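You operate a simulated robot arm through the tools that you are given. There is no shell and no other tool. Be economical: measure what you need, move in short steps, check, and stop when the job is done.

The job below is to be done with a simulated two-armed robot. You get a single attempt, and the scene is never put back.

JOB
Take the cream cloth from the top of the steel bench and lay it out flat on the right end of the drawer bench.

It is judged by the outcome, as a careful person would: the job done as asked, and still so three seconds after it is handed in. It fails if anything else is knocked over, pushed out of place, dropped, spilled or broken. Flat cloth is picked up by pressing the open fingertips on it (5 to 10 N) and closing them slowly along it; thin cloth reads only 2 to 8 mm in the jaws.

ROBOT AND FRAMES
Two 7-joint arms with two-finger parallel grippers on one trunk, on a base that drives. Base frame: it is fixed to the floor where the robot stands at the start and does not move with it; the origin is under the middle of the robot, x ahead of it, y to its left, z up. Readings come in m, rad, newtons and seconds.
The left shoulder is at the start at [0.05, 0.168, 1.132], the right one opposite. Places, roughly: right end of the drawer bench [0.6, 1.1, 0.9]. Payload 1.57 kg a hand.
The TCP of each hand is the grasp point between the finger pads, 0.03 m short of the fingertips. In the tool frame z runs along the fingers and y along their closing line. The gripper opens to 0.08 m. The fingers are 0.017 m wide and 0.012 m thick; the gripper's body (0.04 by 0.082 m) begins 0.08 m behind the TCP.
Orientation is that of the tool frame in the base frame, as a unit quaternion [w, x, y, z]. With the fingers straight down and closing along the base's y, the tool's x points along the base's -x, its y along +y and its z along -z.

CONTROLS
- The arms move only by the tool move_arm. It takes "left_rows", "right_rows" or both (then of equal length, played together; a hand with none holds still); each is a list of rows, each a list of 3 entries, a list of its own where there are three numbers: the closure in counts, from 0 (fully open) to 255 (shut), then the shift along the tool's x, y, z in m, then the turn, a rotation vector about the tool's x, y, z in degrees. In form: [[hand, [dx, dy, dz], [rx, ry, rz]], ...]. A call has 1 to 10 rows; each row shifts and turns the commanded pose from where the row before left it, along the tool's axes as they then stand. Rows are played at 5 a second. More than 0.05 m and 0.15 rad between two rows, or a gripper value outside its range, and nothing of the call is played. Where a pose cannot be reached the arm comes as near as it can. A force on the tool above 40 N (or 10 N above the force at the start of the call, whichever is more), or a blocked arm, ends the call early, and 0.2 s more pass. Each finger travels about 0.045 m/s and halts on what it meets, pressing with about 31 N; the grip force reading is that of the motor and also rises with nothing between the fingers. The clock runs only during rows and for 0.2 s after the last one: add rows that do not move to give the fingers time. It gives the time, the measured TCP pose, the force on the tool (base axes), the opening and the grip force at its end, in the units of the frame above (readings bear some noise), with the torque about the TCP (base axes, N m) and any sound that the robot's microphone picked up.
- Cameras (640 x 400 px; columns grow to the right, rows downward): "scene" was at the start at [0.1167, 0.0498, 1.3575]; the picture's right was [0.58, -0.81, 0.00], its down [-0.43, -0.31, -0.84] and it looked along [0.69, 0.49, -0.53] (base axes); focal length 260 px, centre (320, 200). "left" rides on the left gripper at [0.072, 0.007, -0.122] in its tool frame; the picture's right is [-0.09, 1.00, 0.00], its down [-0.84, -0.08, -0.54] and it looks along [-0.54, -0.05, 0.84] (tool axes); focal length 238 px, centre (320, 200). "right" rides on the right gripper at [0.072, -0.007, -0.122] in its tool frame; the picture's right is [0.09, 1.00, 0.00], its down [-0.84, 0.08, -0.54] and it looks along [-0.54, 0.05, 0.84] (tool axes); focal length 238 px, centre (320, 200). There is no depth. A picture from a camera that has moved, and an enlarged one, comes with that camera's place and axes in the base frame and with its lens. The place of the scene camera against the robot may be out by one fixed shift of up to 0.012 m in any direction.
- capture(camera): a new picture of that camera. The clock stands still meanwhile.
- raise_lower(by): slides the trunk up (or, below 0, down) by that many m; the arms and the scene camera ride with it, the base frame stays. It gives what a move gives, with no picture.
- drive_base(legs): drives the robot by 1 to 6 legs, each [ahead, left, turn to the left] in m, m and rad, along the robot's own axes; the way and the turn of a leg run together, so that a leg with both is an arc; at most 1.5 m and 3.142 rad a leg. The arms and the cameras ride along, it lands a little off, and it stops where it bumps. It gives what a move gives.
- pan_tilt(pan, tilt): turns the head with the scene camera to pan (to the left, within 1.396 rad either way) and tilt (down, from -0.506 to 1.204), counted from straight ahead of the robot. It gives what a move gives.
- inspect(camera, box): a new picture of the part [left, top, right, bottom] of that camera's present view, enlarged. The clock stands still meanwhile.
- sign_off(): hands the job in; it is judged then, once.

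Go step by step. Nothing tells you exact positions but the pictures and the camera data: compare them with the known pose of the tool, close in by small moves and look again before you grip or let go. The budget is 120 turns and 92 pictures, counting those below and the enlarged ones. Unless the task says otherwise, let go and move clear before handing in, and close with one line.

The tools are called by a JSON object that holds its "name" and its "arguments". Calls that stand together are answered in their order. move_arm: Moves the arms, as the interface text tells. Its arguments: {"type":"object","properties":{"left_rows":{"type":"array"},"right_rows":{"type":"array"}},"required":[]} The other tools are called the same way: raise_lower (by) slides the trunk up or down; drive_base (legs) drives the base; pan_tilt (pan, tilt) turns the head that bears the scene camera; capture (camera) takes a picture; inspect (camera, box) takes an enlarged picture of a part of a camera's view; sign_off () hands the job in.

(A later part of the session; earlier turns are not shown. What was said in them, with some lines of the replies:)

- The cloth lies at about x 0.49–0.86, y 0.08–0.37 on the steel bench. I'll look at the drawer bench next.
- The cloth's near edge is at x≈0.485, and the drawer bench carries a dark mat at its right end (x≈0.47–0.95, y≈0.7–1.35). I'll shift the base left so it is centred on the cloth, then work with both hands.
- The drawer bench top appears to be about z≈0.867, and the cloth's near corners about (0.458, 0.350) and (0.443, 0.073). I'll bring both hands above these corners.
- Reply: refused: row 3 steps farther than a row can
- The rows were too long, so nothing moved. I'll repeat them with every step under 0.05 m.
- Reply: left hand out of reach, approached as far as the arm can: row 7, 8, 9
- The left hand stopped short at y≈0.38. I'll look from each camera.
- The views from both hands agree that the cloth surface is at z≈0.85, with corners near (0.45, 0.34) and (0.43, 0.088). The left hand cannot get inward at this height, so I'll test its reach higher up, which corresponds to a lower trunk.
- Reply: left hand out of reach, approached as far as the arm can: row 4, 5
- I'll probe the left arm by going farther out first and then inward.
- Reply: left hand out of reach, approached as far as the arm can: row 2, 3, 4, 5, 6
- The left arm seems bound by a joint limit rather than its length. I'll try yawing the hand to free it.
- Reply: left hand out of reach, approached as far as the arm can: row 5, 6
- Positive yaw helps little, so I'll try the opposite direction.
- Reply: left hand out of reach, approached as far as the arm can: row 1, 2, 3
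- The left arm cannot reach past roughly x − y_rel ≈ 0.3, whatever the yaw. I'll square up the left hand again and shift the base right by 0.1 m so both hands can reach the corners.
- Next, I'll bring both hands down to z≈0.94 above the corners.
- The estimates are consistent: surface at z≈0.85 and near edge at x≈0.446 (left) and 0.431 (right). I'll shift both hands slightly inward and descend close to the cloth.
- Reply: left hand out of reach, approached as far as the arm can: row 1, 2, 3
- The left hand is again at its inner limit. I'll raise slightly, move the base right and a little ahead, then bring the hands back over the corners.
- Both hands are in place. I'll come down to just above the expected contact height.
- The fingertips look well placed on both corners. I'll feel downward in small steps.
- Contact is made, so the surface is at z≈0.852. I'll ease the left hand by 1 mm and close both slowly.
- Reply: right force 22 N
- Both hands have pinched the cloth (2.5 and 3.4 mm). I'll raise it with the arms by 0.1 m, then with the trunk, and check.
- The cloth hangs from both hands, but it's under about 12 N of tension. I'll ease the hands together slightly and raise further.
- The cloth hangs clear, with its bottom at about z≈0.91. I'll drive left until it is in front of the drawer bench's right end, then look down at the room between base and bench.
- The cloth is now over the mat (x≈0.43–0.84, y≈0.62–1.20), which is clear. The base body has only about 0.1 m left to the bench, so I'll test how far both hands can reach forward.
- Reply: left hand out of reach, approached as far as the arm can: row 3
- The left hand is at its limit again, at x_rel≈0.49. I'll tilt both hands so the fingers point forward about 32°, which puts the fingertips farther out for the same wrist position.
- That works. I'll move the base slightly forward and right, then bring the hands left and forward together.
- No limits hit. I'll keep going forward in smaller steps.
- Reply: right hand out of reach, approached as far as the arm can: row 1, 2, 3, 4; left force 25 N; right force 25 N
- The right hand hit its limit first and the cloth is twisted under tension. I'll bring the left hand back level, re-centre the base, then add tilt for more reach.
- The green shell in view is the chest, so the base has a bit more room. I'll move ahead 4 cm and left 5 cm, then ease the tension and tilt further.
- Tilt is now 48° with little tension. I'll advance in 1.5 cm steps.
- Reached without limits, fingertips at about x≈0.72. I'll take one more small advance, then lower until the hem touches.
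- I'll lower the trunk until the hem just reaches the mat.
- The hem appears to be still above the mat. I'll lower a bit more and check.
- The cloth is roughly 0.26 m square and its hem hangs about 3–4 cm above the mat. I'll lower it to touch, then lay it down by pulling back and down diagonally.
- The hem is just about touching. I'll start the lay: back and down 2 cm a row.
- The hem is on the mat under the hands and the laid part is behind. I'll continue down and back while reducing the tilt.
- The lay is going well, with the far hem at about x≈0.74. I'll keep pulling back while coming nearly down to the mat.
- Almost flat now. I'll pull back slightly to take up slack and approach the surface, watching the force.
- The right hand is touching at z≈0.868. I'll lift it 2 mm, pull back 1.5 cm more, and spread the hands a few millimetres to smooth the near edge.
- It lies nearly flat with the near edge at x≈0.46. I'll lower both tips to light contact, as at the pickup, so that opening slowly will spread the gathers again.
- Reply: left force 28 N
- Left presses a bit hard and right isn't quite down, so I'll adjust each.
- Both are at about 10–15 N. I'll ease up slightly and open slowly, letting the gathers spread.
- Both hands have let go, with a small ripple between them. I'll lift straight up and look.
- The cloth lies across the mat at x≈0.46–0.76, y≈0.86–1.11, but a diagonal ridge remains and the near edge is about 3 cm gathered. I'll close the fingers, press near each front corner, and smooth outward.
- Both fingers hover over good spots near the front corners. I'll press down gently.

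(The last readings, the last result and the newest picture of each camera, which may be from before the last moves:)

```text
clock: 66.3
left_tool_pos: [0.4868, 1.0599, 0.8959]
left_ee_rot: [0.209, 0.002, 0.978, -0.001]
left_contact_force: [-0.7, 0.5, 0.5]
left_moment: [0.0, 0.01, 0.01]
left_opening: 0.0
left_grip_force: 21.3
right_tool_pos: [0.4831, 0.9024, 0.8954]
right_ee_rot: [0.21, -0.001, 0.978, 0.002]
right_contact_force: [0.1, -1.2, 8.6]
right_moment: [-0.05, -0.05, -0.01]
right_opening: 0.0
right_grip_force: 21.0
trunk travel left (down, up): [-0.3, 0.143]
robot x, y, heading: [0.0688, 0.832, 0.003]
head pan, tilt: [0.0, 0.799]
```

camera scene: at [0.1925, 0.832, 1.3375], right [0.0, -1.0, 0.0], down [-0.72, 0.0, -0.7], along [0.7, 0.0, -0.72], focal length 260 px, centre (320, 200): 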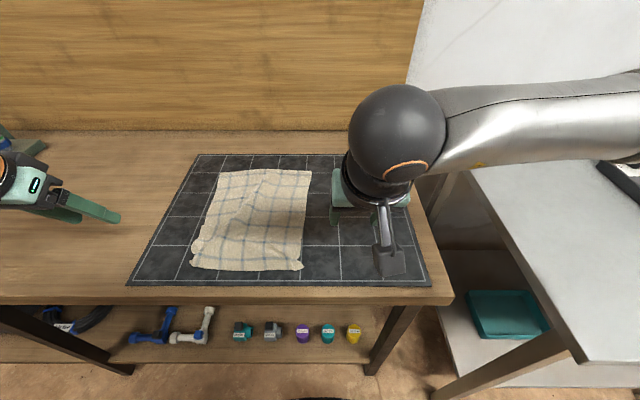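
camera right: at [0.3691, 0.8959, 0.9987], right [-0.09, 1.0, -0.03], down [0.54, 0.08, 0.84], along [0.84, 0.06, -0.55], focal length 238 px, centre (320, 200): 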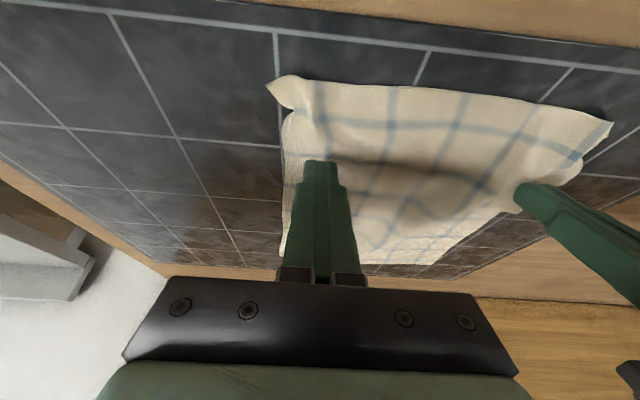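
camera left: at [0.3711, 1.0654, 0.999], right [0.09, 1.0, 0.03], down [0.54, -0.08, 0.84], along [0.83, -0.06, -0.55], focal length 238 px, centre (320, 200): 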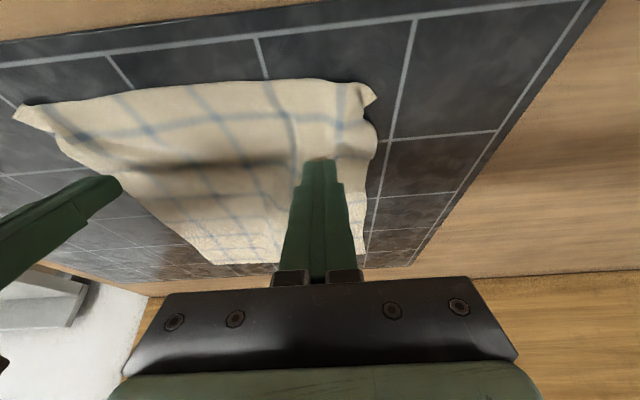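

Right presses at 8.6 N. I'll lower the left by 1.5 mm, then draw both outward.

{"name": "move_arm", "arguments": {"left_rows": [[255, [0.0006, 0, 0.0014], [0, 0, 0]], [255, [0, 0.004, 0], [0, 0, 0]], [255, [0, 0.005, 0], [0, 0, 0]], [255, [0, 0.005, 0], [0, 0, 0]], [255, [0, 0.005, 0], [0, 0, 0]], [255, [0, 0.004, 0], [0, 0, 0]], [255, [0, 0, 0], [0, 0, 0]]], "right_rows": [[255, [0, 0, 0], [0, 0, 0]], [255, [0, -0.002, 0], [0, 0, 0]], [255, [0, -0.003, 0], [0, 0, 0]], [255, [0, -0.003, 0], [0, 0, 0]], [255, [0, -0.002, 0], [0, 0, 0]], [255, [0, 0, 0], [0, 0, 0]], [255, [0, 0, 0], [0, 0, 0]]]}}

{"name": "capture", "arguments": {"camera": "left"}}

{"name": "capture", "arguments": {"camera": "right"}}

```text
clock: 67.9
left_tool_pos: [0.4864, 1.0825, 0.8945]
left_ee_rot: [0.209, 0.002, 0.978, -0.002]
left_contact_force: [-2.7, -11.5, 14.3]
left_moment: [-0.32, 0.03, -0.04]
left_opening: 0.0001
left_grip_force: 21.3
right_tool_pos: [0.4832, 0.8886, 0.8952]
right_ee_rot: [0.21, -0.001, 0.978, 0.003]
right_contact_force: [0.0, 4.4, 4.9]
right_moment: [0.1, -0.05, 0.05]
right_opening: 0.0
right_grip_force: 21.2
trunk travel left (down, up): [-0.3, 0.143]
robot x, y, heading: [0.065, 0.8339, -0.002]
head pan, tilt: [0.0, 0.799]
```

```text
39 pictures are left
camera left: at [0.3712, 1.0889, 0.9762], right [0.09, 1.0, 0.03], down [0.54, -0.08, 0.84], along [0.84, -0.06, -0.55], focal length 238 px, centre (320, 200)
```

left: 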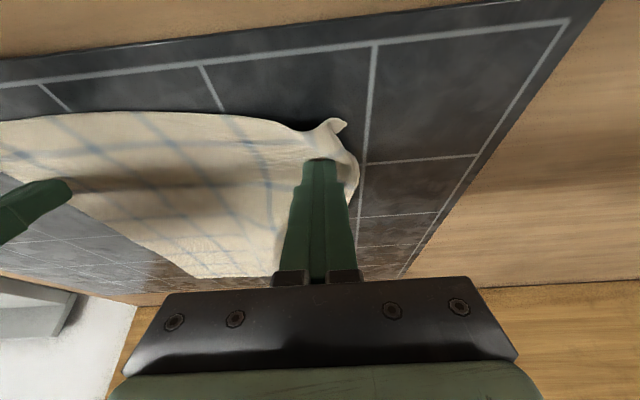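

```text
38 pictures are left
camera right: at [0.3678, 0.882, 0.9773], right [-0.09, 1.0, -0.03], down [0.54, 0.08, 0.84], along [0.84, 0.06, -0.54], focal length 238 px, centre (320, 200)
```

right: 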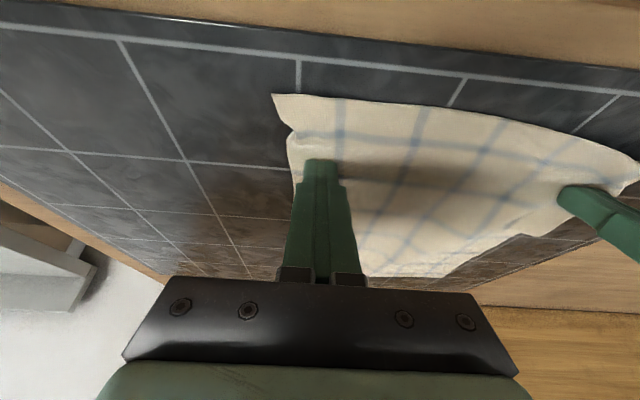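

The right corner spread out well; the left finger has partly slid. I'll lift and look from above.

{"name": "move_arm", "arguments": {"left_rows": [[255, [-0.008, 0, -0.018], [0, 0, 0]], [255, [-0.0163, 0, -0.0366], [0, 0, 0]], [255, [-0.0163, 0, -0.0366], [0, 0, 0]], [255, [0, 0.045, 0], [0, 0, 0]], [255, [0, 0.045, 0], [0, 0, 0]], [255, [0, 0, 0], [0, 0, 0]]], "right_rows": [[255, [-0.008, 0, -0.018], [0, 0, 0]], [255, [-0.0163, 0, -0.0366], [0, 0, 0]], [255, [-0.0163, 0, -0.0366], [0, 0, 0]], [255, [0, -0.045, 0], [0, 0, 0]], [255, [0, -0.045, 0], [0, 0, 0]], [255, [0, -0.045, 0], [0, 0, 0]]]}}

{"name": "inspect", "arguments": {"camera": "scene", "box": [160, 140, 352, 290]}}

```text
clock: 69.3
left_tool_pos: [0.4883, 1.176, 0.9962]
left_ee_rot: [0.207, 0.002, 0.978, -0.002]
left_contact_force: [-0.8, -0.1, -0.3]
left_moment: [0.05, -0.01, 0.0]
left_opening: 0.0002
left_grip_force: 21.8
right_tool_pos: [0.4812, 0.7547, 0.9933]
right_ee_rot: [0.209, -0.002, 0.978, 0.002]
right_contact_force: [0.3, -0.8, 0.3]
right_moment: [-0.01, 0.01, 0.02]
right_opening: 0.0001
right_grip_force: 21.3
trunk travel left (down, up): [-0.3, 0.143]
robot x, y, heading: [0.0697, 0.8381, 0.003]
head pan, tilt: [0.0, 0.799]
```

```text
2.67 times, centred on (256, 215) of scene
camera zoom: at [0.1927, 0.8311, 1.3374], right [0.0, -1.0, 0.0], down [-0.72, 0.0, -0.7], along [0.7, 0.0, -0.72], focal length 693 px, centre (491, 160)
```

zoom: 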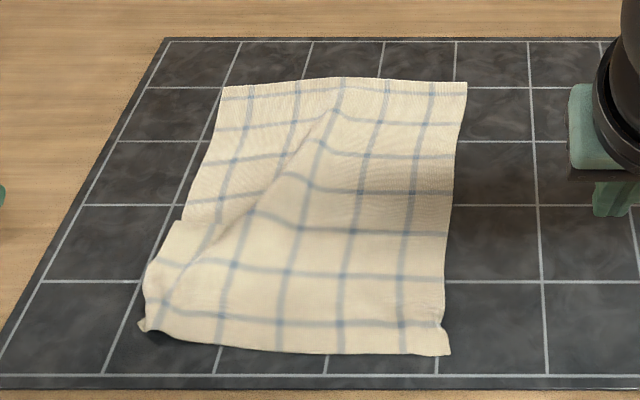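

The right front corner is good now; the left front corner should go about 2.5 cm left and toward the robot to remove the ridge. I'll anchor with the right hand and draw the left side diagonally outward.

{"name": "move_arm", "arguments": {"left_rows": [[255, [0, -0.045, 0], [0, 0, 0]], [255, [0, -0.045, 0], [0, 0, 0]], [255, [0, -0.046, 0], [0, 0, 0]], [255, [0, 0, 0], [0, 0, 0]], [255, [-0.0027, 0, 0.046], [0, 0, 0]], [255, [-0.0027, 0, 0.045], [0, 0, 0]], [255, [0, 0, 0], [0, 0, 0]]], "right_rows": [[255, [0, 0.044, 0], [0, 0, 0]], [255, [0, 0.044, 0], [0, 0, 0]], [255, [0, 0.044, 0], [0, 0, 0]], [255, [0, 0.043, 0], [0, 0, 0]], [255, [-0.0065, 0, 0.046], [0, 0, 0]], [255, [-0.0066, 0, 0.045], [0, 0, 0]], [255, [0, 0, 0], [0, 0, 0]]]}}

{"name": "move_arm", "arguments": {"left_rows": [[255, [0.004, 0, 0.009], [0, 0, 0]], [255, [0.0035, 0, 0.0078], [0, 0, 0]], [255, [0, 0, 0], [0, 0, 0]]], "right_rows": [[255, [0.004, 0, 0.009], [0, 0, 0]], [255, [0.0035, 0, 0.0078], [0, 0, 0]], [255, [0, 0, 0], [0, 0, 0]]]}}

{"name": "capture", "arguments": {"camera": "left"}}

```text
clock: 70.9
left_tool_pos: [0.5321, 1.0398, 0.911]
left_ee_rot: [0.208, 0.002, 0.978, -0.002]
left_contact_force: [-0.2, 1.2, -0.2]
left_moment: [-0.04, -0.01, -0.01]
left_opening: 0.0
left_grip_force: 21.3
right_tool_pos: [0.5301, 0.9306, 0.9164]
right_ee_rot: [0.208, -0.002, 0.978, 0.002]
right_contact_force: [0.0, 0.3, 0.3]
right_moment: [0.01, 0.0, -0.03]
right_opening: 0.0
right_grip_force: 21.5
trunk travel left (down, up): [-0.3, 0.143]
robot x, y, heading: [0.07, 0.8386, 0.006]
head pan, tilt: [0.0, 0.799]
```

```text
clock: 71.7
left_tool_pos: [0.5324, 1.0389, 0.8952]
left_ee_rot: [0.209, 0.002, 0.978, -0.002]
left_contact_force: [-1.7, 2.8, 10.3]
left_moment: [0.06, 0.01, 0.02]
left_opening: 0.0003
left_grip_force: 21.7
right_tool_pos: [0.5299, 0.9305, 0.8995]
right_ee_rot: [0.21, -0.001, 0.978, 0.002]
right_contact_force: [0.2, 0.7, 0.6]
right_moment: [0.02, -0.02, -0.04]
right_opening: 0.0
right_grip_force: 20.9
trunk travel left (down, up): [-0.3, 0.143]
robot x, y, heading: [0.0695, 0.8367, 0.002]
head pan, tilt: [0.0, 0.799]
```

```text
36 pictures are left
camera left: at [0.4159, 1.0455, 0.9762], right [0.09, 1.0, 0.04], down [0.54, -0.08, 0.84], along [0.84, -0.05, -0.54], focal length 238 px, centre (320, 200)
```

left: 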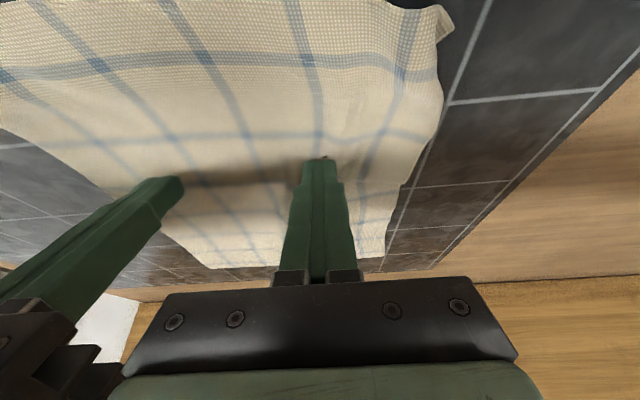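

Left is in contact. I'll anchor the right hand and stroke the left diagonally outward.

{"name": "move_arm", "arguments": {"left_rows": [[255, [0.0002, 0, 0.0004], [0, 0, 0]], [255, [0.0041, 0.005, -0.0018], [0, 0, 0]], [255, [0.0041, 0.005, -0.0018], [0, 0, 0]], [255, [0.0041, 0.005, -0.0018], [0, 0, 0]], [255, [0.0041, 0.005, -0.0018], [0, 0, 0]], [255, [0.0041, 0.005, -0.0018], [0, 0, 0]], [255, [0.0041, 0.005, -0.0018], [0, 0, 0]], [255, [0.0041, 0.005, -0.0018], [0, 0, 0]], [255, [0, 0, 0], [0, 0, 0]]], "right_rows": [[255, [0.002, 0, 0.0048], [0, 0, 0]], [255, [0, 0, 0], [0, 0, 0]], [255, [0, 0, 0], [0, 0, 0]], [255, [0, 0, 0], [0, 0, 0]], [255, [0, 0, 0], [0, 0, 0]], [255, [0, 0, 0], [0, 0, 0]], [255, [0, 0, 0], [0, 0, 0]], [255, [0, 0, 0], [0, 0, 0]], [255, [0, 0, 0], [0, 0, 0]]]}}

{"name": "capture", "arguments": {"camera": "left"}}

```text
clock: 73.7
left_tool_pos: [0.4983, 1.0702, 0.8948]
left_ee_rot: [0.21, 0.003, 0.978, -0.003]
left_contact_force: [8.3, -8.3, 14.5]
left_moment: [-0.23, -0.35, -0.04]
left_opening: 0.0004
left_grip_force: 21.5
right_tool_pos: [0.5308, 0.9309, 0.8948]
right_ee_rot: [0.211, -0.001, 0.977, 0.003]
right_contact_force: [-2.8, 3.4, 21.6]
right_moment: [0.07, 0.0, 0.03]
right_opening: 0.0
right_grip_force: 21.7
trunk travel left (down, up): [-0.3, 0.143]
robot x, y, heading: [0.0717, 0.8325, 0.007]
head pan, tilt: [0.0, 0.799]
```

```text
35 pictures are left
camera left: at [0.3812, 1.0776, 0.9759], right [0.09, 1.0, 0.04], down [0.54, -0.08, 0.84], along [0.84, -0.06, -0.54], focal length 238 px, centre (320, 200)
```

left: 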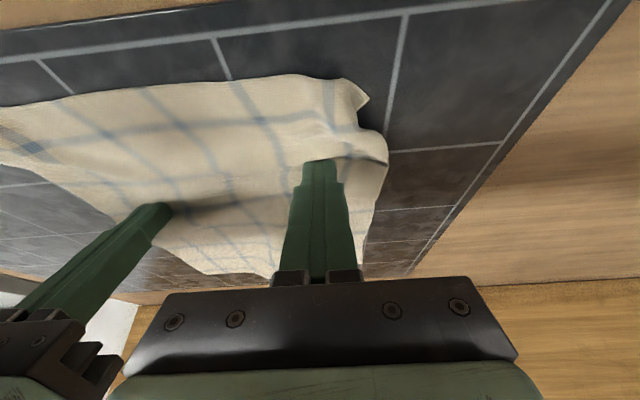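

The ridge has been pushed to the corner. With the right hand still anchoring, I'll lift the left over the bump, press nearer the corner, and stroke outward again.

{"name": "move_arm", "arguments": {"left_rows": [[255, [-0.0122, 0, -0.0274], [0, 0, 0]], [255, [0.0229, 0.012, -0.0102], [0, 0, 0]], [255, [0.0061, 0, 0.0137], [0, 0, 0]], [255, [0.0061, 0, 0.0137], [0, 0, 0]], [255, [0.0046, 0.004, -0.002], [0, 0, 0]], [255, [0.0046, 0.004, -0.002], [0, 0, 0]], [255, [0.0046, 0.004, -0.002], [0, 0, 0]], [255, [0.0046, 0.004, -0.002], [0, 0, 0]], [255, [0, 0, 0], [0, 0, 0]]]}}

{"name": "capture", "arguments": {"camera": "left"}}

```text
clock: 75.7
left_tool_pos: [0.452, 1.0993, 0.8948]
left_ee_rot: [0.212, 0.003, 0.977, -0.002]
left_contact_force: [7.8, -8.1, 15.2]
left_moment: [-0.26, -0.32, -0.05]
left_opening: 0.0
left_grip_force: 21.3
right_tool_pos: [0.5318, 0.9301, 0.8955]
right_ee_rot: [0.211, -0.001, 0.978, 0.005]
right_contact_force: [-2.1, 2.7, 21.1]
right_moment: [0.06, -0.06, 0.02]
right_opening: 0.0
right_grip_force: 21.1
trunk travel left (down, up): [-0.3, 0.143]
robot x, y, heading: [0.0674, 0.833, 0.005]
head pan, tilt: [0.0, 0.799]
```

```text
34 pictures are left
camera left: at [0.3367, 1.1067, 0.9758], right [0.09, 1.0, 0.04], down [0.54, -0.08, 0.84], along [0.84, -0.06, -0.54], focal length 238 px, centre (320, 200)
```

left: 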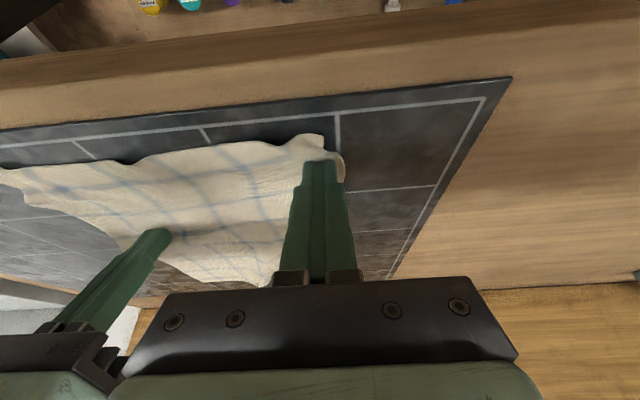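

Now I'll lift both away and check from above.

{"name": "move_arm", "arguments": {"left_rows": [[255, [-0.008, 0, -0.018], [0, 0, 0]], [255, [-0.0163, 0, -0.0366], [0, 0, 0]], [255, [-0.0163, 0, -0.0366], [0, 0, 0]], [255, [0, 0.045, 0], [0, 0, 0]], [255, [0, 0.045, 0], [0, 0, 0]], [255, [0, 0, 0], [0, 0, 0]], [255, [0, 0, 0], [0, 0, 0]]], "right_rows": [[255, [-0.008, 0, -0.018], [0, 0, 0]], [255, [-0.0163, 0, -0.0366], [0, 0, 0]], [255, [-0.0163, 0, -0.0366], [0, 0, 0]], [255, [0, -0.045, 0], [0, 0, 0]], [255, [0, -0.045, 0], [0, 0, 0]], [255, [0, -0.045, 0], [0, 0, 0]], [255, [0, -0.045, 0], [0, 0, 0]]]}}

{"name": "inspect", "arguments": {"camera": "scene", "box": [160, 140, 352, 290]}}

```text
clock: 77.3
left_tool_pos: [0.4549, 1.1908, 0.9946]
left_ee_rot: [0.209, 0.001, 0.978, -0.001]
left_contact_force: [-0.5, 0.7, 0.1]
left_moment: [-0.01, 0.0, 0.02]
left_opening: 0.0001
left_grip_force: 21.3
right_tool_pos: [0.532, 0.7486, 0.9943]
right_ee_rot: [0.21, -0.002, 0.978, 0.002]
right_contact_force: [0.3, -0.6, -0.6]
right_moment: [0.02, -0.02, -0.04]
right_opening: 0.0
right_grip_force: 21.5
trunk travel left (down, up): [-0.3, 0.143]
robot x, y, heading: [0.0693, 0.8361, 0.0]
head pan, tilt: [0.0, 0.799]
```

```text
2.67 times, centred on (256, 215) of scene
camera zoom: at [0.1926, 0.8314, 1.3375], right [0.0, -1.0, 0.0], down [-0.72, 0.0, -0.7], along [0.7, 0.0, -0.72], focal length 693 px, centre (491, 160)
```

zoom: 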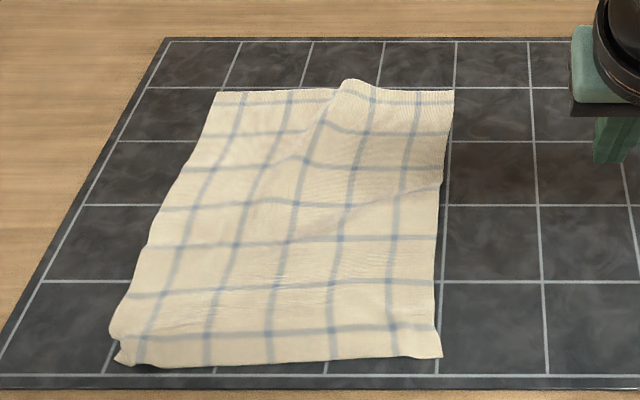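

Much flatter. A small bump remains at the middle of the far edge, so I'll anchor with the left hand and draw the far right part a little to the right.

{"name": "move_arm", "arguments": {"left_rows": [[255, [-0.0311, -0.028, 0.0138], [0, 0, 0]], [255, [-0.0311, -0.028, 0.0138], [0, 0, 0]], [255, [-0.0311, -0.028, 0.0138], [0, 0, 0]], [255, [-0.0311, -0.028, 0.0138], [0, 0, 0]], [255, [-0.0311, -0.028, 0.0138], [0, 0, 0]], [255, [0.0163, 0, 0.0366], [0, 0, 0]], [255, [0.0163, 0, 0.0366], [0, 0, 0]], [255, [0, 0, 0], [0, 0, 0]]], "right_rows": [[255, [-0.0243, 0.0312, 0.0108], [0, 0, 0]], [255, [-0.0243, 0.0312, 0.0108], [0, 0, 0]], [255, [-0.0243, 0.0312, 0.0108], [0, 0, 0]], [255, [-0.0243, 0.0312, 0.0108], [0, 0, 0]], [255, [-0.0243, 0.0312, 0.0108], [0, 0, 0]], [255, [0.0163, 0, 0.0366], [0, 0, 0]], [255, [0.0163, 0, 0.0366], [0, 0, 0]], [255, [0, 0, 0], [0, 0, 0]]]}}

{"name": "capture", "arguments": {"camera": "right"}}

```text
clock: 79.1
left_tool_pos: [0.623, 1.0504, 0.9111]
left_ee_rot: [0.208, 0.002, 0.978, -0.002]
left_contact_force: [0.2, 0.4, 0.5]
left_moment: [0.03, -0.03, 0.05]
left_opening: 0.0001
left_grip_force: 21.2
right_tool_pos: [0.6657, 0.9078, 0.9135]
right_ee_rot: [0.209, -0.001, 0.978, 0.002]
right_contact_force: [0.0, -0.1, -0.3]
right_moment: [-0.03, -0.02, 0.01]
right_opening: 0.0003
right_grip_force: 20.9
trunk travel left (down, up): [-0.3, 0.143]
robot x, y, heading: [0.0663, 0.8375, 0.004]
head pan, tilt: [0.0, 0.799]
```

```text
32 pictures are left
camera right: at [0.5504, 0.9004, 0.9947], right [-0.09, 1.0, -0.03], down [0.54, 0.08, 0.84], along [0.84, 0.06, -0.55], focal length 238 px, centre (320, 200)
```

right: 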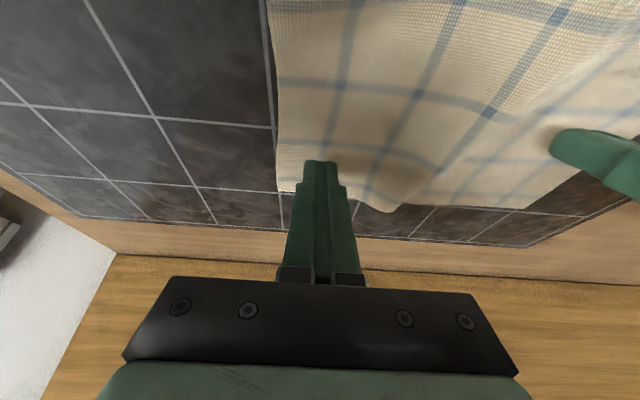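

The right finger is over the far-right part, beside the bump. I'll press both down and stroke the right hand outward.

{"name": "move_arm", "arguments": {"left_rows": [[255, [0.004, 0, 0.009], [0, 0, 0]], [255, [0.0029, 0, 0.0066], [0, 0, 0]], [255, [0, 0, 0], [0, 0, 0]], [255, [0, 0, 0], [0, 0, 0]]], "right_rows": [[255, [0.004, 0, 0.009], [0, 0, 0]], [255, [0.0037, 0, 0.0084], [0, 0, 0]], [255, [0, 0, 0], [0, 0, 0]], [255, [0, 0, 0], [0, 0, 0]]]}}

```text
clock: 80.1
left_tool_pos: [0.6219, 1.0513, 0.897]
left_ee_rot: [0.208, 0.003, 0.978, -0.001]
left_contact_force: [-1.0, -0.6, 0.3]
left_moment: [-0.01, 0.01, 0.02]
left_opening: 0.0
left_grip_force: 21.2
right_tool_pos: [0.6662, 0.9073, 0.8963]
right_ee_rot: [0.211, -0.001, 0.978, 0.003]
right_contact_force: [-3.5, -1.5, 10.7]
right_moment: [-0.01, 0.01, 0.0]
right_opening: 0.0
right_grip_force: 21.7
trunk travel left (down, up): [-0.3, 0.143]
robot x, y, heading: [0.0679, 0.8344, 0.004]
head pan, tilt: [0.0, 0.799]
```

{"name": "move_arm", "arguments": {"left_rows": [[255, [0.001, 0, 0.0023], [0, 0, 0]], [255, [0, 0, 0], [0, 0, 0]], [255, [0, 0, 0], [0, 0, 0]], [255, [0, 0, 0], [0, 0, 0]], [255, [0, 0, 0], [0, 0, 0]], [255, [0, 0, 0], [0, 0, 0]]], "right_rows": [[255, [0, 0, 0], [0, 0, 0]], [255, [0, -0.004, 0], [0, 0, 0]], [255, [0, -0.004, 0], [0, 0, 0]], [255, [0, -0.004, 0], [0, 0, 0]], [255, [0, -0.004, 0], [0, 0, 0]], [255, [0, 0, 0], [0, 0, 0]]]}}

{"name": "capture", "arguments": {"camera": "right"}}

```text
clock: 81.5
left_tool_pos: [0.6213, 1.0508, 0.8942]
left_ee_rot: [0.211, 0.002, 0.978, -0.001]
left_contact_force: [-4.4, 3.8, 17.1]
left_moment: [0.08, 0.06, 0.02]
left_opening: 0.0001
left_grip_force: 21.1
right_tool_pos: [0.6645, 0.8894, 0.896]
right_ee_rot: [0.21, -0.002, 0.978, 0.001]
right_contact_force: [-0.2, 3.9, 5.0]
right_moment: [0.07, -0.02, 0.01]
right_opening: 0.0001
right_grip_force: 21.6
trunk travel left (down, up): [-0.3, 0.143]
robot x, y, heading: [0.0701, 0.8364, 0.005]
head pan, tilt: [0.0, 0.799]
```

```text
31 pictures are left
camera right: at [0.5491, 0.8839, 0.9774], right [-0.09, 1.0, -0.04], down [0.54, 0.08, 0.84], along [0.84, 0.05, -0.55], focal length 238 px, centre (320, 200)
```

right: 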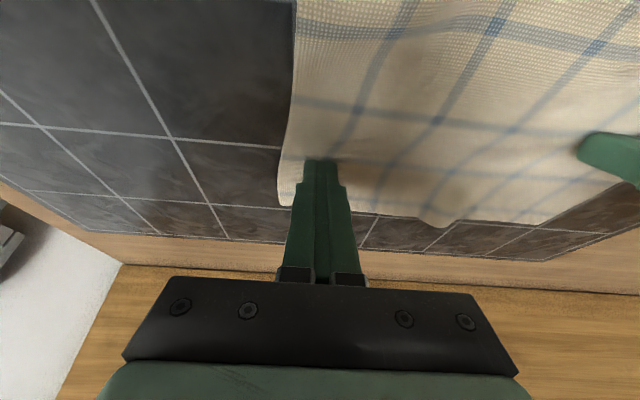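

The bump is shrinking. I'll draw 1 cm more, then lift and check from above.

{"name": "move_arm", "arguments": {"left_rows": [[255, [0, 0, 0], [0, 0, 0]], [255, [0, 0, 0], [0, 0, 0]], [255, [0, 0, 0], [0, 0, 0]], [255, [0, 0, 0], [0, 0, 0]], [255, [-0.008, 0, -0.018], [0, 0, 0]], [255, [-0.0163, 0, -0.0366], [0, 0, 0]], [255, [-0.0163, 0, -0.0366], [0, 0, 0]], [255, [0, 0.045, 0], [0, 0, 0]], [255, [0, 0.045, 0], [0, 0, 0]], [255, [0, 0.045, 0], [0, 0, 0]]], "right_rows": [[255, [0.0002, -0.004, 0.0005], [0, 0, 0]], [255, [0, -0.004, 0], [0, 0, 0]], [255, [0, -0.004, 0], [0, 0, 0]], [255, [0, 0, 0], [0, 0, 0]], [255, [-0.008, 0, -0.018], [0, 0, 0]], [255, [-0.0163, 0, -0.0366], [0, 0, 0]], [255, [-0.0163, 0, -0.0366], [0, 0, 0]], [255, [0, -0.045, 0], [0, 0, 0]], [255, [0, -0.045, 0], [0, 0, 0]], [255, [0, -0.045, 0], [0, 0, 0]]]}}

{"name": "inspect", "arguments": {"camera": "scene", "box": [160, 140, 352, 290]}}

```text
clock: 83.7
left_tool_pos: [0.6242, 1.1871, 0.9949]
left_ee_rot: [0.208, 0.003, 0.978, -0.002]
left_contact_force: [-0.5, 0.2, -0.3]
left_moment: [0.0, 0.03, -0.03]
left_opening: 0.0
left_grip_force: 21.4
right_tool_pos: [0.6633, 0.7455, 0.9935]
right_ee_rot: [0.208, -0.002, 0.978, 0.002]
right_contact_force: [-0.3, 0.2, 0.3]
right_moment: [0.03, 0.0, 0.02]
right_opening: 0.0
right_grip_force: 21.4
trunk travel left (down, up): [-0.3, 0.143]
robot x, y, heading: [0.0663, 0.8372, 0.001]
head pan, tilt: [0.0, 0.799]
```

```text
2.67 times, centred on (256, 215) of scene
camera zoom: at [0.1926, 0.8319, 1.3374], right [0.0, -1.0, 0.0], down [-0.72, 0.0, -0.7], along [0.7, 0.0, -0.72], focal length 693 px, centre (491, 160)
```

zoom: 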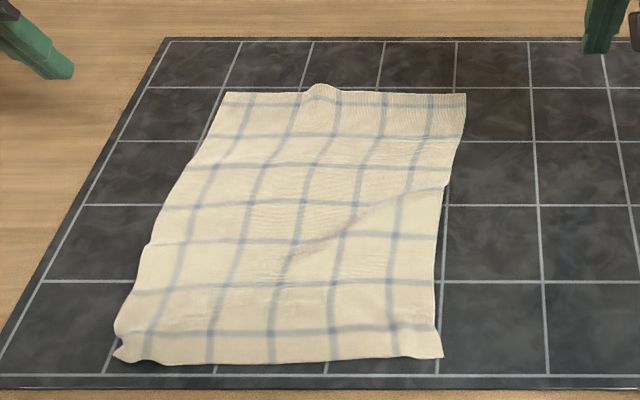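

Nearly flat: just a faint crease on the right half and slightly curled near corners. I'll do one more outward stroke with both hands at the front half.

{"name": "move_arm", "arguments": {"left_rows": [[255, [0.0289, -0.0204, -0.0129], [0, 0, 0]], [255, [0.0289, -0.0204, -0.0129], [0, 0, 0]], [255, [0.0289, -0.0204, -0.0129], [0, 0, 0]], [255, [0.0289, -0.0204, -0.0129], [0, 0, 0]], [255, [0.0289, -0.0204, -0.0129], [0, 0, 0]], [255, [0.0163, 0, 0.0366], [0, 0, 0]], [255, [0.0163, 0, 0.0366], [0, 0, 0]], [255, [0.0067, 0, 0.0151], [0, 0, 0]], [255, [0, 0, 0], [0, 0, 0]]], "right_rows": [[255, [0.0216, 0.0336, -0.0096], [0, 0, 0]], [255, [0.0216, 0.0336, -0.0096], [0, 0, 0]], [255, [0.0216, 0.0336, -0.0096], [0, 0, 0]], [255, [0.0216, 0.0336, -0.0096], [0, 0, 0]], [255, [0.0216, 0.0336, -0.0096], [0, 0, 0]], [255, [0.0163, 0, 0.0366], [0, 0, 0]], [255, [0.0163, 0, 0.0366], [0, 0, 0]], [255, [0.0067, 0, 0.0151], [0, 0, 0]], [255, [0, 0, 0], [0, 0, 0]]]}}

{"name": "capture", "arguments": {"camera": "left"}}

{"name": "capture", "arguments": {"camera": "right"}}

```text
clock: 85.7
left_tool_pos: [0.4652, 1.0867, 0.8959]
left_ee_rot: [0.208, 0.003, 0.978, -0.002]
left_contact_force: [0.2, -0.6, -0.3]
left_moment: [0.03, 0.0, -0.01]
left_opening: 0.0001
left_grip_force: 21.3
right_tool_pos: [0.5463, 0.9132, 0.8954]
right_ee_rot: [0.21, -0.001, 0.978, 0.002]
right_contact_force: [-1.2, -0.4, 4.3]
right_moment: [0.0, 0.02, 0.01]
right_opening: 0.0
right_grip_force: 21.5
trunk travel left (down, up): [-0.3, 0.143]
robot x, y, heading: [0.0687, 0.8342, -0.001]
head pan, tilt: [0.0, 0.799]
```

```text
29 pictures are left
camera left: at [0.3492, 1.0943, 0.977], right [0.09, 1.0, 0.03], down [0.54, -0.08, 0.84], along [0.83, -0.06, -0.55], focal length 238 px, centre (320, 200)
```

left: 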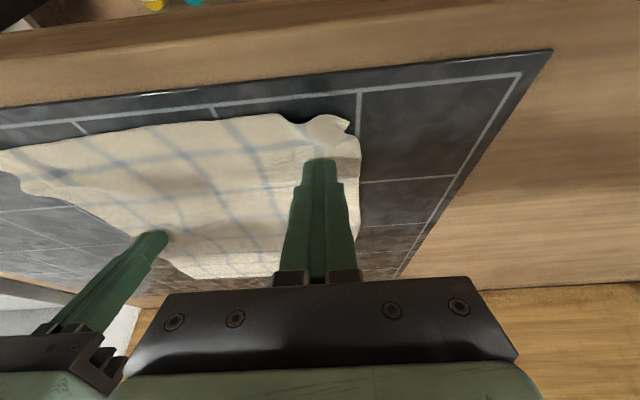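

```text
28 pictures are left
camera right: at [0.4323, 0.9055, 0.9775], right [-0.09, 1.0, -0.03], down [0.54, 0.08, 0.84], along [0.84, 0.06, -0.55], focal length 238 px, centre (320, 200)
```

right: 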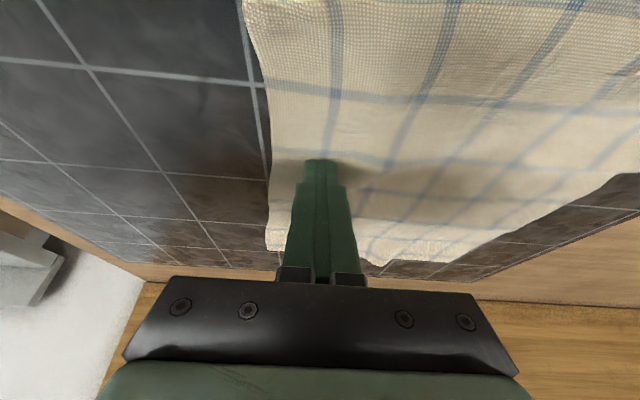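

Now a short outward stroke with both hands, then lift clear.

{"name": "move_arm", "arguments": {"left_rows": [[255, [0.0005, 0, 0.0013], [0, 0, 0]], [255, [0.0037, 0.002, -0.0016], [0, 0, 0]], [255, [0.0037, 0.002, -0.0016], [0, 0, 0]], [255, [0.0037, 0.002, -0.0016], [0, 0, 0]], [255, [0.0037, 0.002, -0.0016], [0, 0, 0]], [255, [-0.008, 0, -0.018], [0, 0, 0]], [255, [-0.0163, 0, -0.0366], [0, 0, 0]], [255, [-0.0163, 0, -0.0366], [0, 0, 0]], [255, [0, 0.045, 0], [0, 0, 0]], [255, [0, 0.045, 0], [0, 0, 0]]], "right_rows": [[255, [0.0002, 0, 0.0004], [0, 0, 0]], [255, [0.0037, -0.004, -0.0016], [0, 0, 0]], [255, [0.0037, -0.004, -0.0016], [0, 0, 0]], [255, [0.0037, -0.004, -0.0016], [0, 0, 0]], [255, [0, 0, 0], [0, 0, 0]], [255, [-0.008, 0, -0.018], [0, 0, 0]], [255, [-0.0163, 0, -0.0366], [0, 0, 0]], [255, [-0.0163, 0, -0.0366], [0, 0, 0]], [255, [0, -0.045, 0], [0, 0, 0]], [255, [0, -0.045, 0], [0, 0, 0]]]}}

{"name": "move_arm", "arguments": {"right_rows": [[255, [0, -0.045, 0], [0, 0, 0]], [255, [0, -0.045, 0], [0, 0, 0]]]}}

{"name": "inspect", "arguments": {"camera": "scene", "box": [160, 140, 352, 290]}}

```text
clock: 87.9
left_tool_pos: [0.4474, 1.1829, 0.9964]
left_ee_rot: [0.208, 0.003, 0.978, -0.001]
left_contact_force: [0.2, -0.1, 0.0]
left_moment: [-0.03, 0.0, 0.01]
left_opening: 0.0
left_grip_force: 21.4
right_tool_pos: [0.5351, 0.809, 0.9963]
right_ee_rot: [0.208, -0.002, 0.978, 0.003]
right_contact_force: [-0.3, 0.2, -0.3]
right_moment: [-0.04, 0.01, 0.0]
right_opening: 0.0003
right_grip_force: 21.5
trunk travel left (down, up): [-0.3, 0.143]
robot x, y, heading: [0.0684, 0.8353, 0.002]
head pan, tilt: [0.0, 0.799]
```

```text
clock: 88.5
left_tool_pos: [0.4478, 1.1817, 0.9962]
left_ee_rot: [0.208, 0.002, 0.978, -0.001]
left_contact_force: [0.7, 0.8, 0.1]
left_moment: [0.01, -0.01, -0.01]
left_opening: 0.0002
left_grip_force: 20.6
right_tool_pos: [0.5359, 0.7192, 0.9945]
right_ee_rot: [0.209, -0.002, 0.978, 0.002]
right_contact_force: [0.3, 0.0, 0.1]
right_moment: [0.05, 0.0, 0.02]
right_opening: 0.0
right_grip_force: 20.8
trunk travel left (down, up): [-0.3, 0.143]
robot x, y, heading: [0.0684, 0.8323, 0.002]
head pan, tilt: [0.0, 0.799]
```

```text
2.67 times, centred on (256, 215) of scene
camera zoom: at [0.1926, 0.8315, 1.3375], right [0.0, -1.0, 0.0], down [-0.72, 0.0, -0.7], along [0.7, 0.0, -0.72], focal length 693 px, centre (491, 160)
```

zoom: 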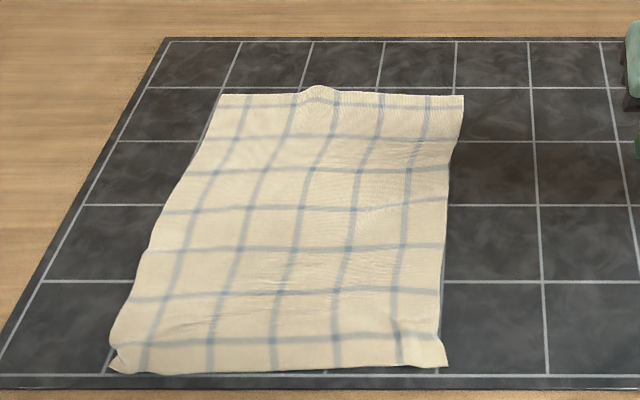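

The cloth now lies flat on the mat at the right end of the drawer bench. I'll raise the hands, back the robot off and check everything once more.

{"name": "move_arm", "arguments": {"left_rows": [[200, [-0.0163, 0, -0.0366], [0, 0, 0]], [200, [-0.0163, 0, -0.0366], [0, 0, 0]]], "right_rows": [[200, [-0.0163, 0, -0.0366], [0, 0, 0]], [200, [-0.0163, 0, -0.0366], [0, 0, 0]]]}}

{"name": "drive_base", "arguments": {"legs": [[-0.25, 0, 0]]}}

{"name": "capture", "arguments": {"camera": "scene"}}

```text
clock: 89.1
left_tool_pos: [0.4485, 1.1803, 1.0754]
left_ee_rot: [0.208, 0.001, 0.978, -0.001]
left_contact_force: [-0.2, -0.1, 0.9]
left_moment: [-0.03, -0.03, -0.01]
left_opening: 0.0172
left_grip_force: 0.0
right_tool_pos: [0.5372, 0.7201, 1.0744]
right_ee_rot: [0.209, -0.002, 0.978, 0.003]
right_contact_force: [-0.9, 0.0, -0.6]
right_moment: [-0.03, 0.01, 0.01]
right_opening: 0.0173
right_grip_force: 0.2
trunk travel left (down, up): [-0.3, 0.143]
robot x, y, heading: [0.0702, 0.8352, 0.005]
head pan, tilt: [0.0, 0.799]
```

```text
clock: 90.9
left_tool_pos: [0.201, 1.1794, 1.0764]
left_ee_rot: [0.208, 0.004, 0.978, -0.003]
left_contact_force: [-1.4, -0.2, -0.6]
left_moment: [0.04, -0.05, 0.0]
left_opening: 0.0176
left_grip_force: 0.0
right_tool_pos: [0.2873, 0.7193, 1.0748]
right_ee_rot: [0.209, 0.001, 0.978, 0.001]
right_contact_force: [-0.3, -0.2, 0.2]
right_moment: [0.02, 0.0, -0.01]
right_opening: 0.0173
right_grip_force: 0.1
trunk travel left (down, up): [-0.3, 0.143]
robot x, y, heading: [-0.1814, 0.8347, 0.002]
head pan, tilt: [0.0, 0.799]
```

```text
26 pictures are left
camera scene: at [-0.0571, 0.8317, 1.3375], right [0.0, -1.0, 0.0], down [-0.72, 0.0, -0.7], along [0.7, 0.0, -0.72], focal length 260 px, centre (320, 200)
```

scene: 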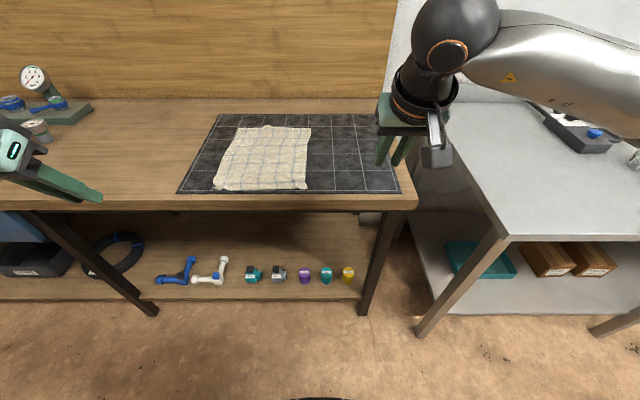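

The cloth is spread flat on the drawer bench's right end, the hands are clear, and nothing else in this view looks disturbed. I'm handing in.

{"name": "sign_off", "arguments": {}}

```text
The job is handed in.
```

The cream cloth is off the steel bench and spread flat on the mat at the right end of the drawer bench, apart from a small bump in the far edge and slightly curled near corners; nothing else was seen to move.
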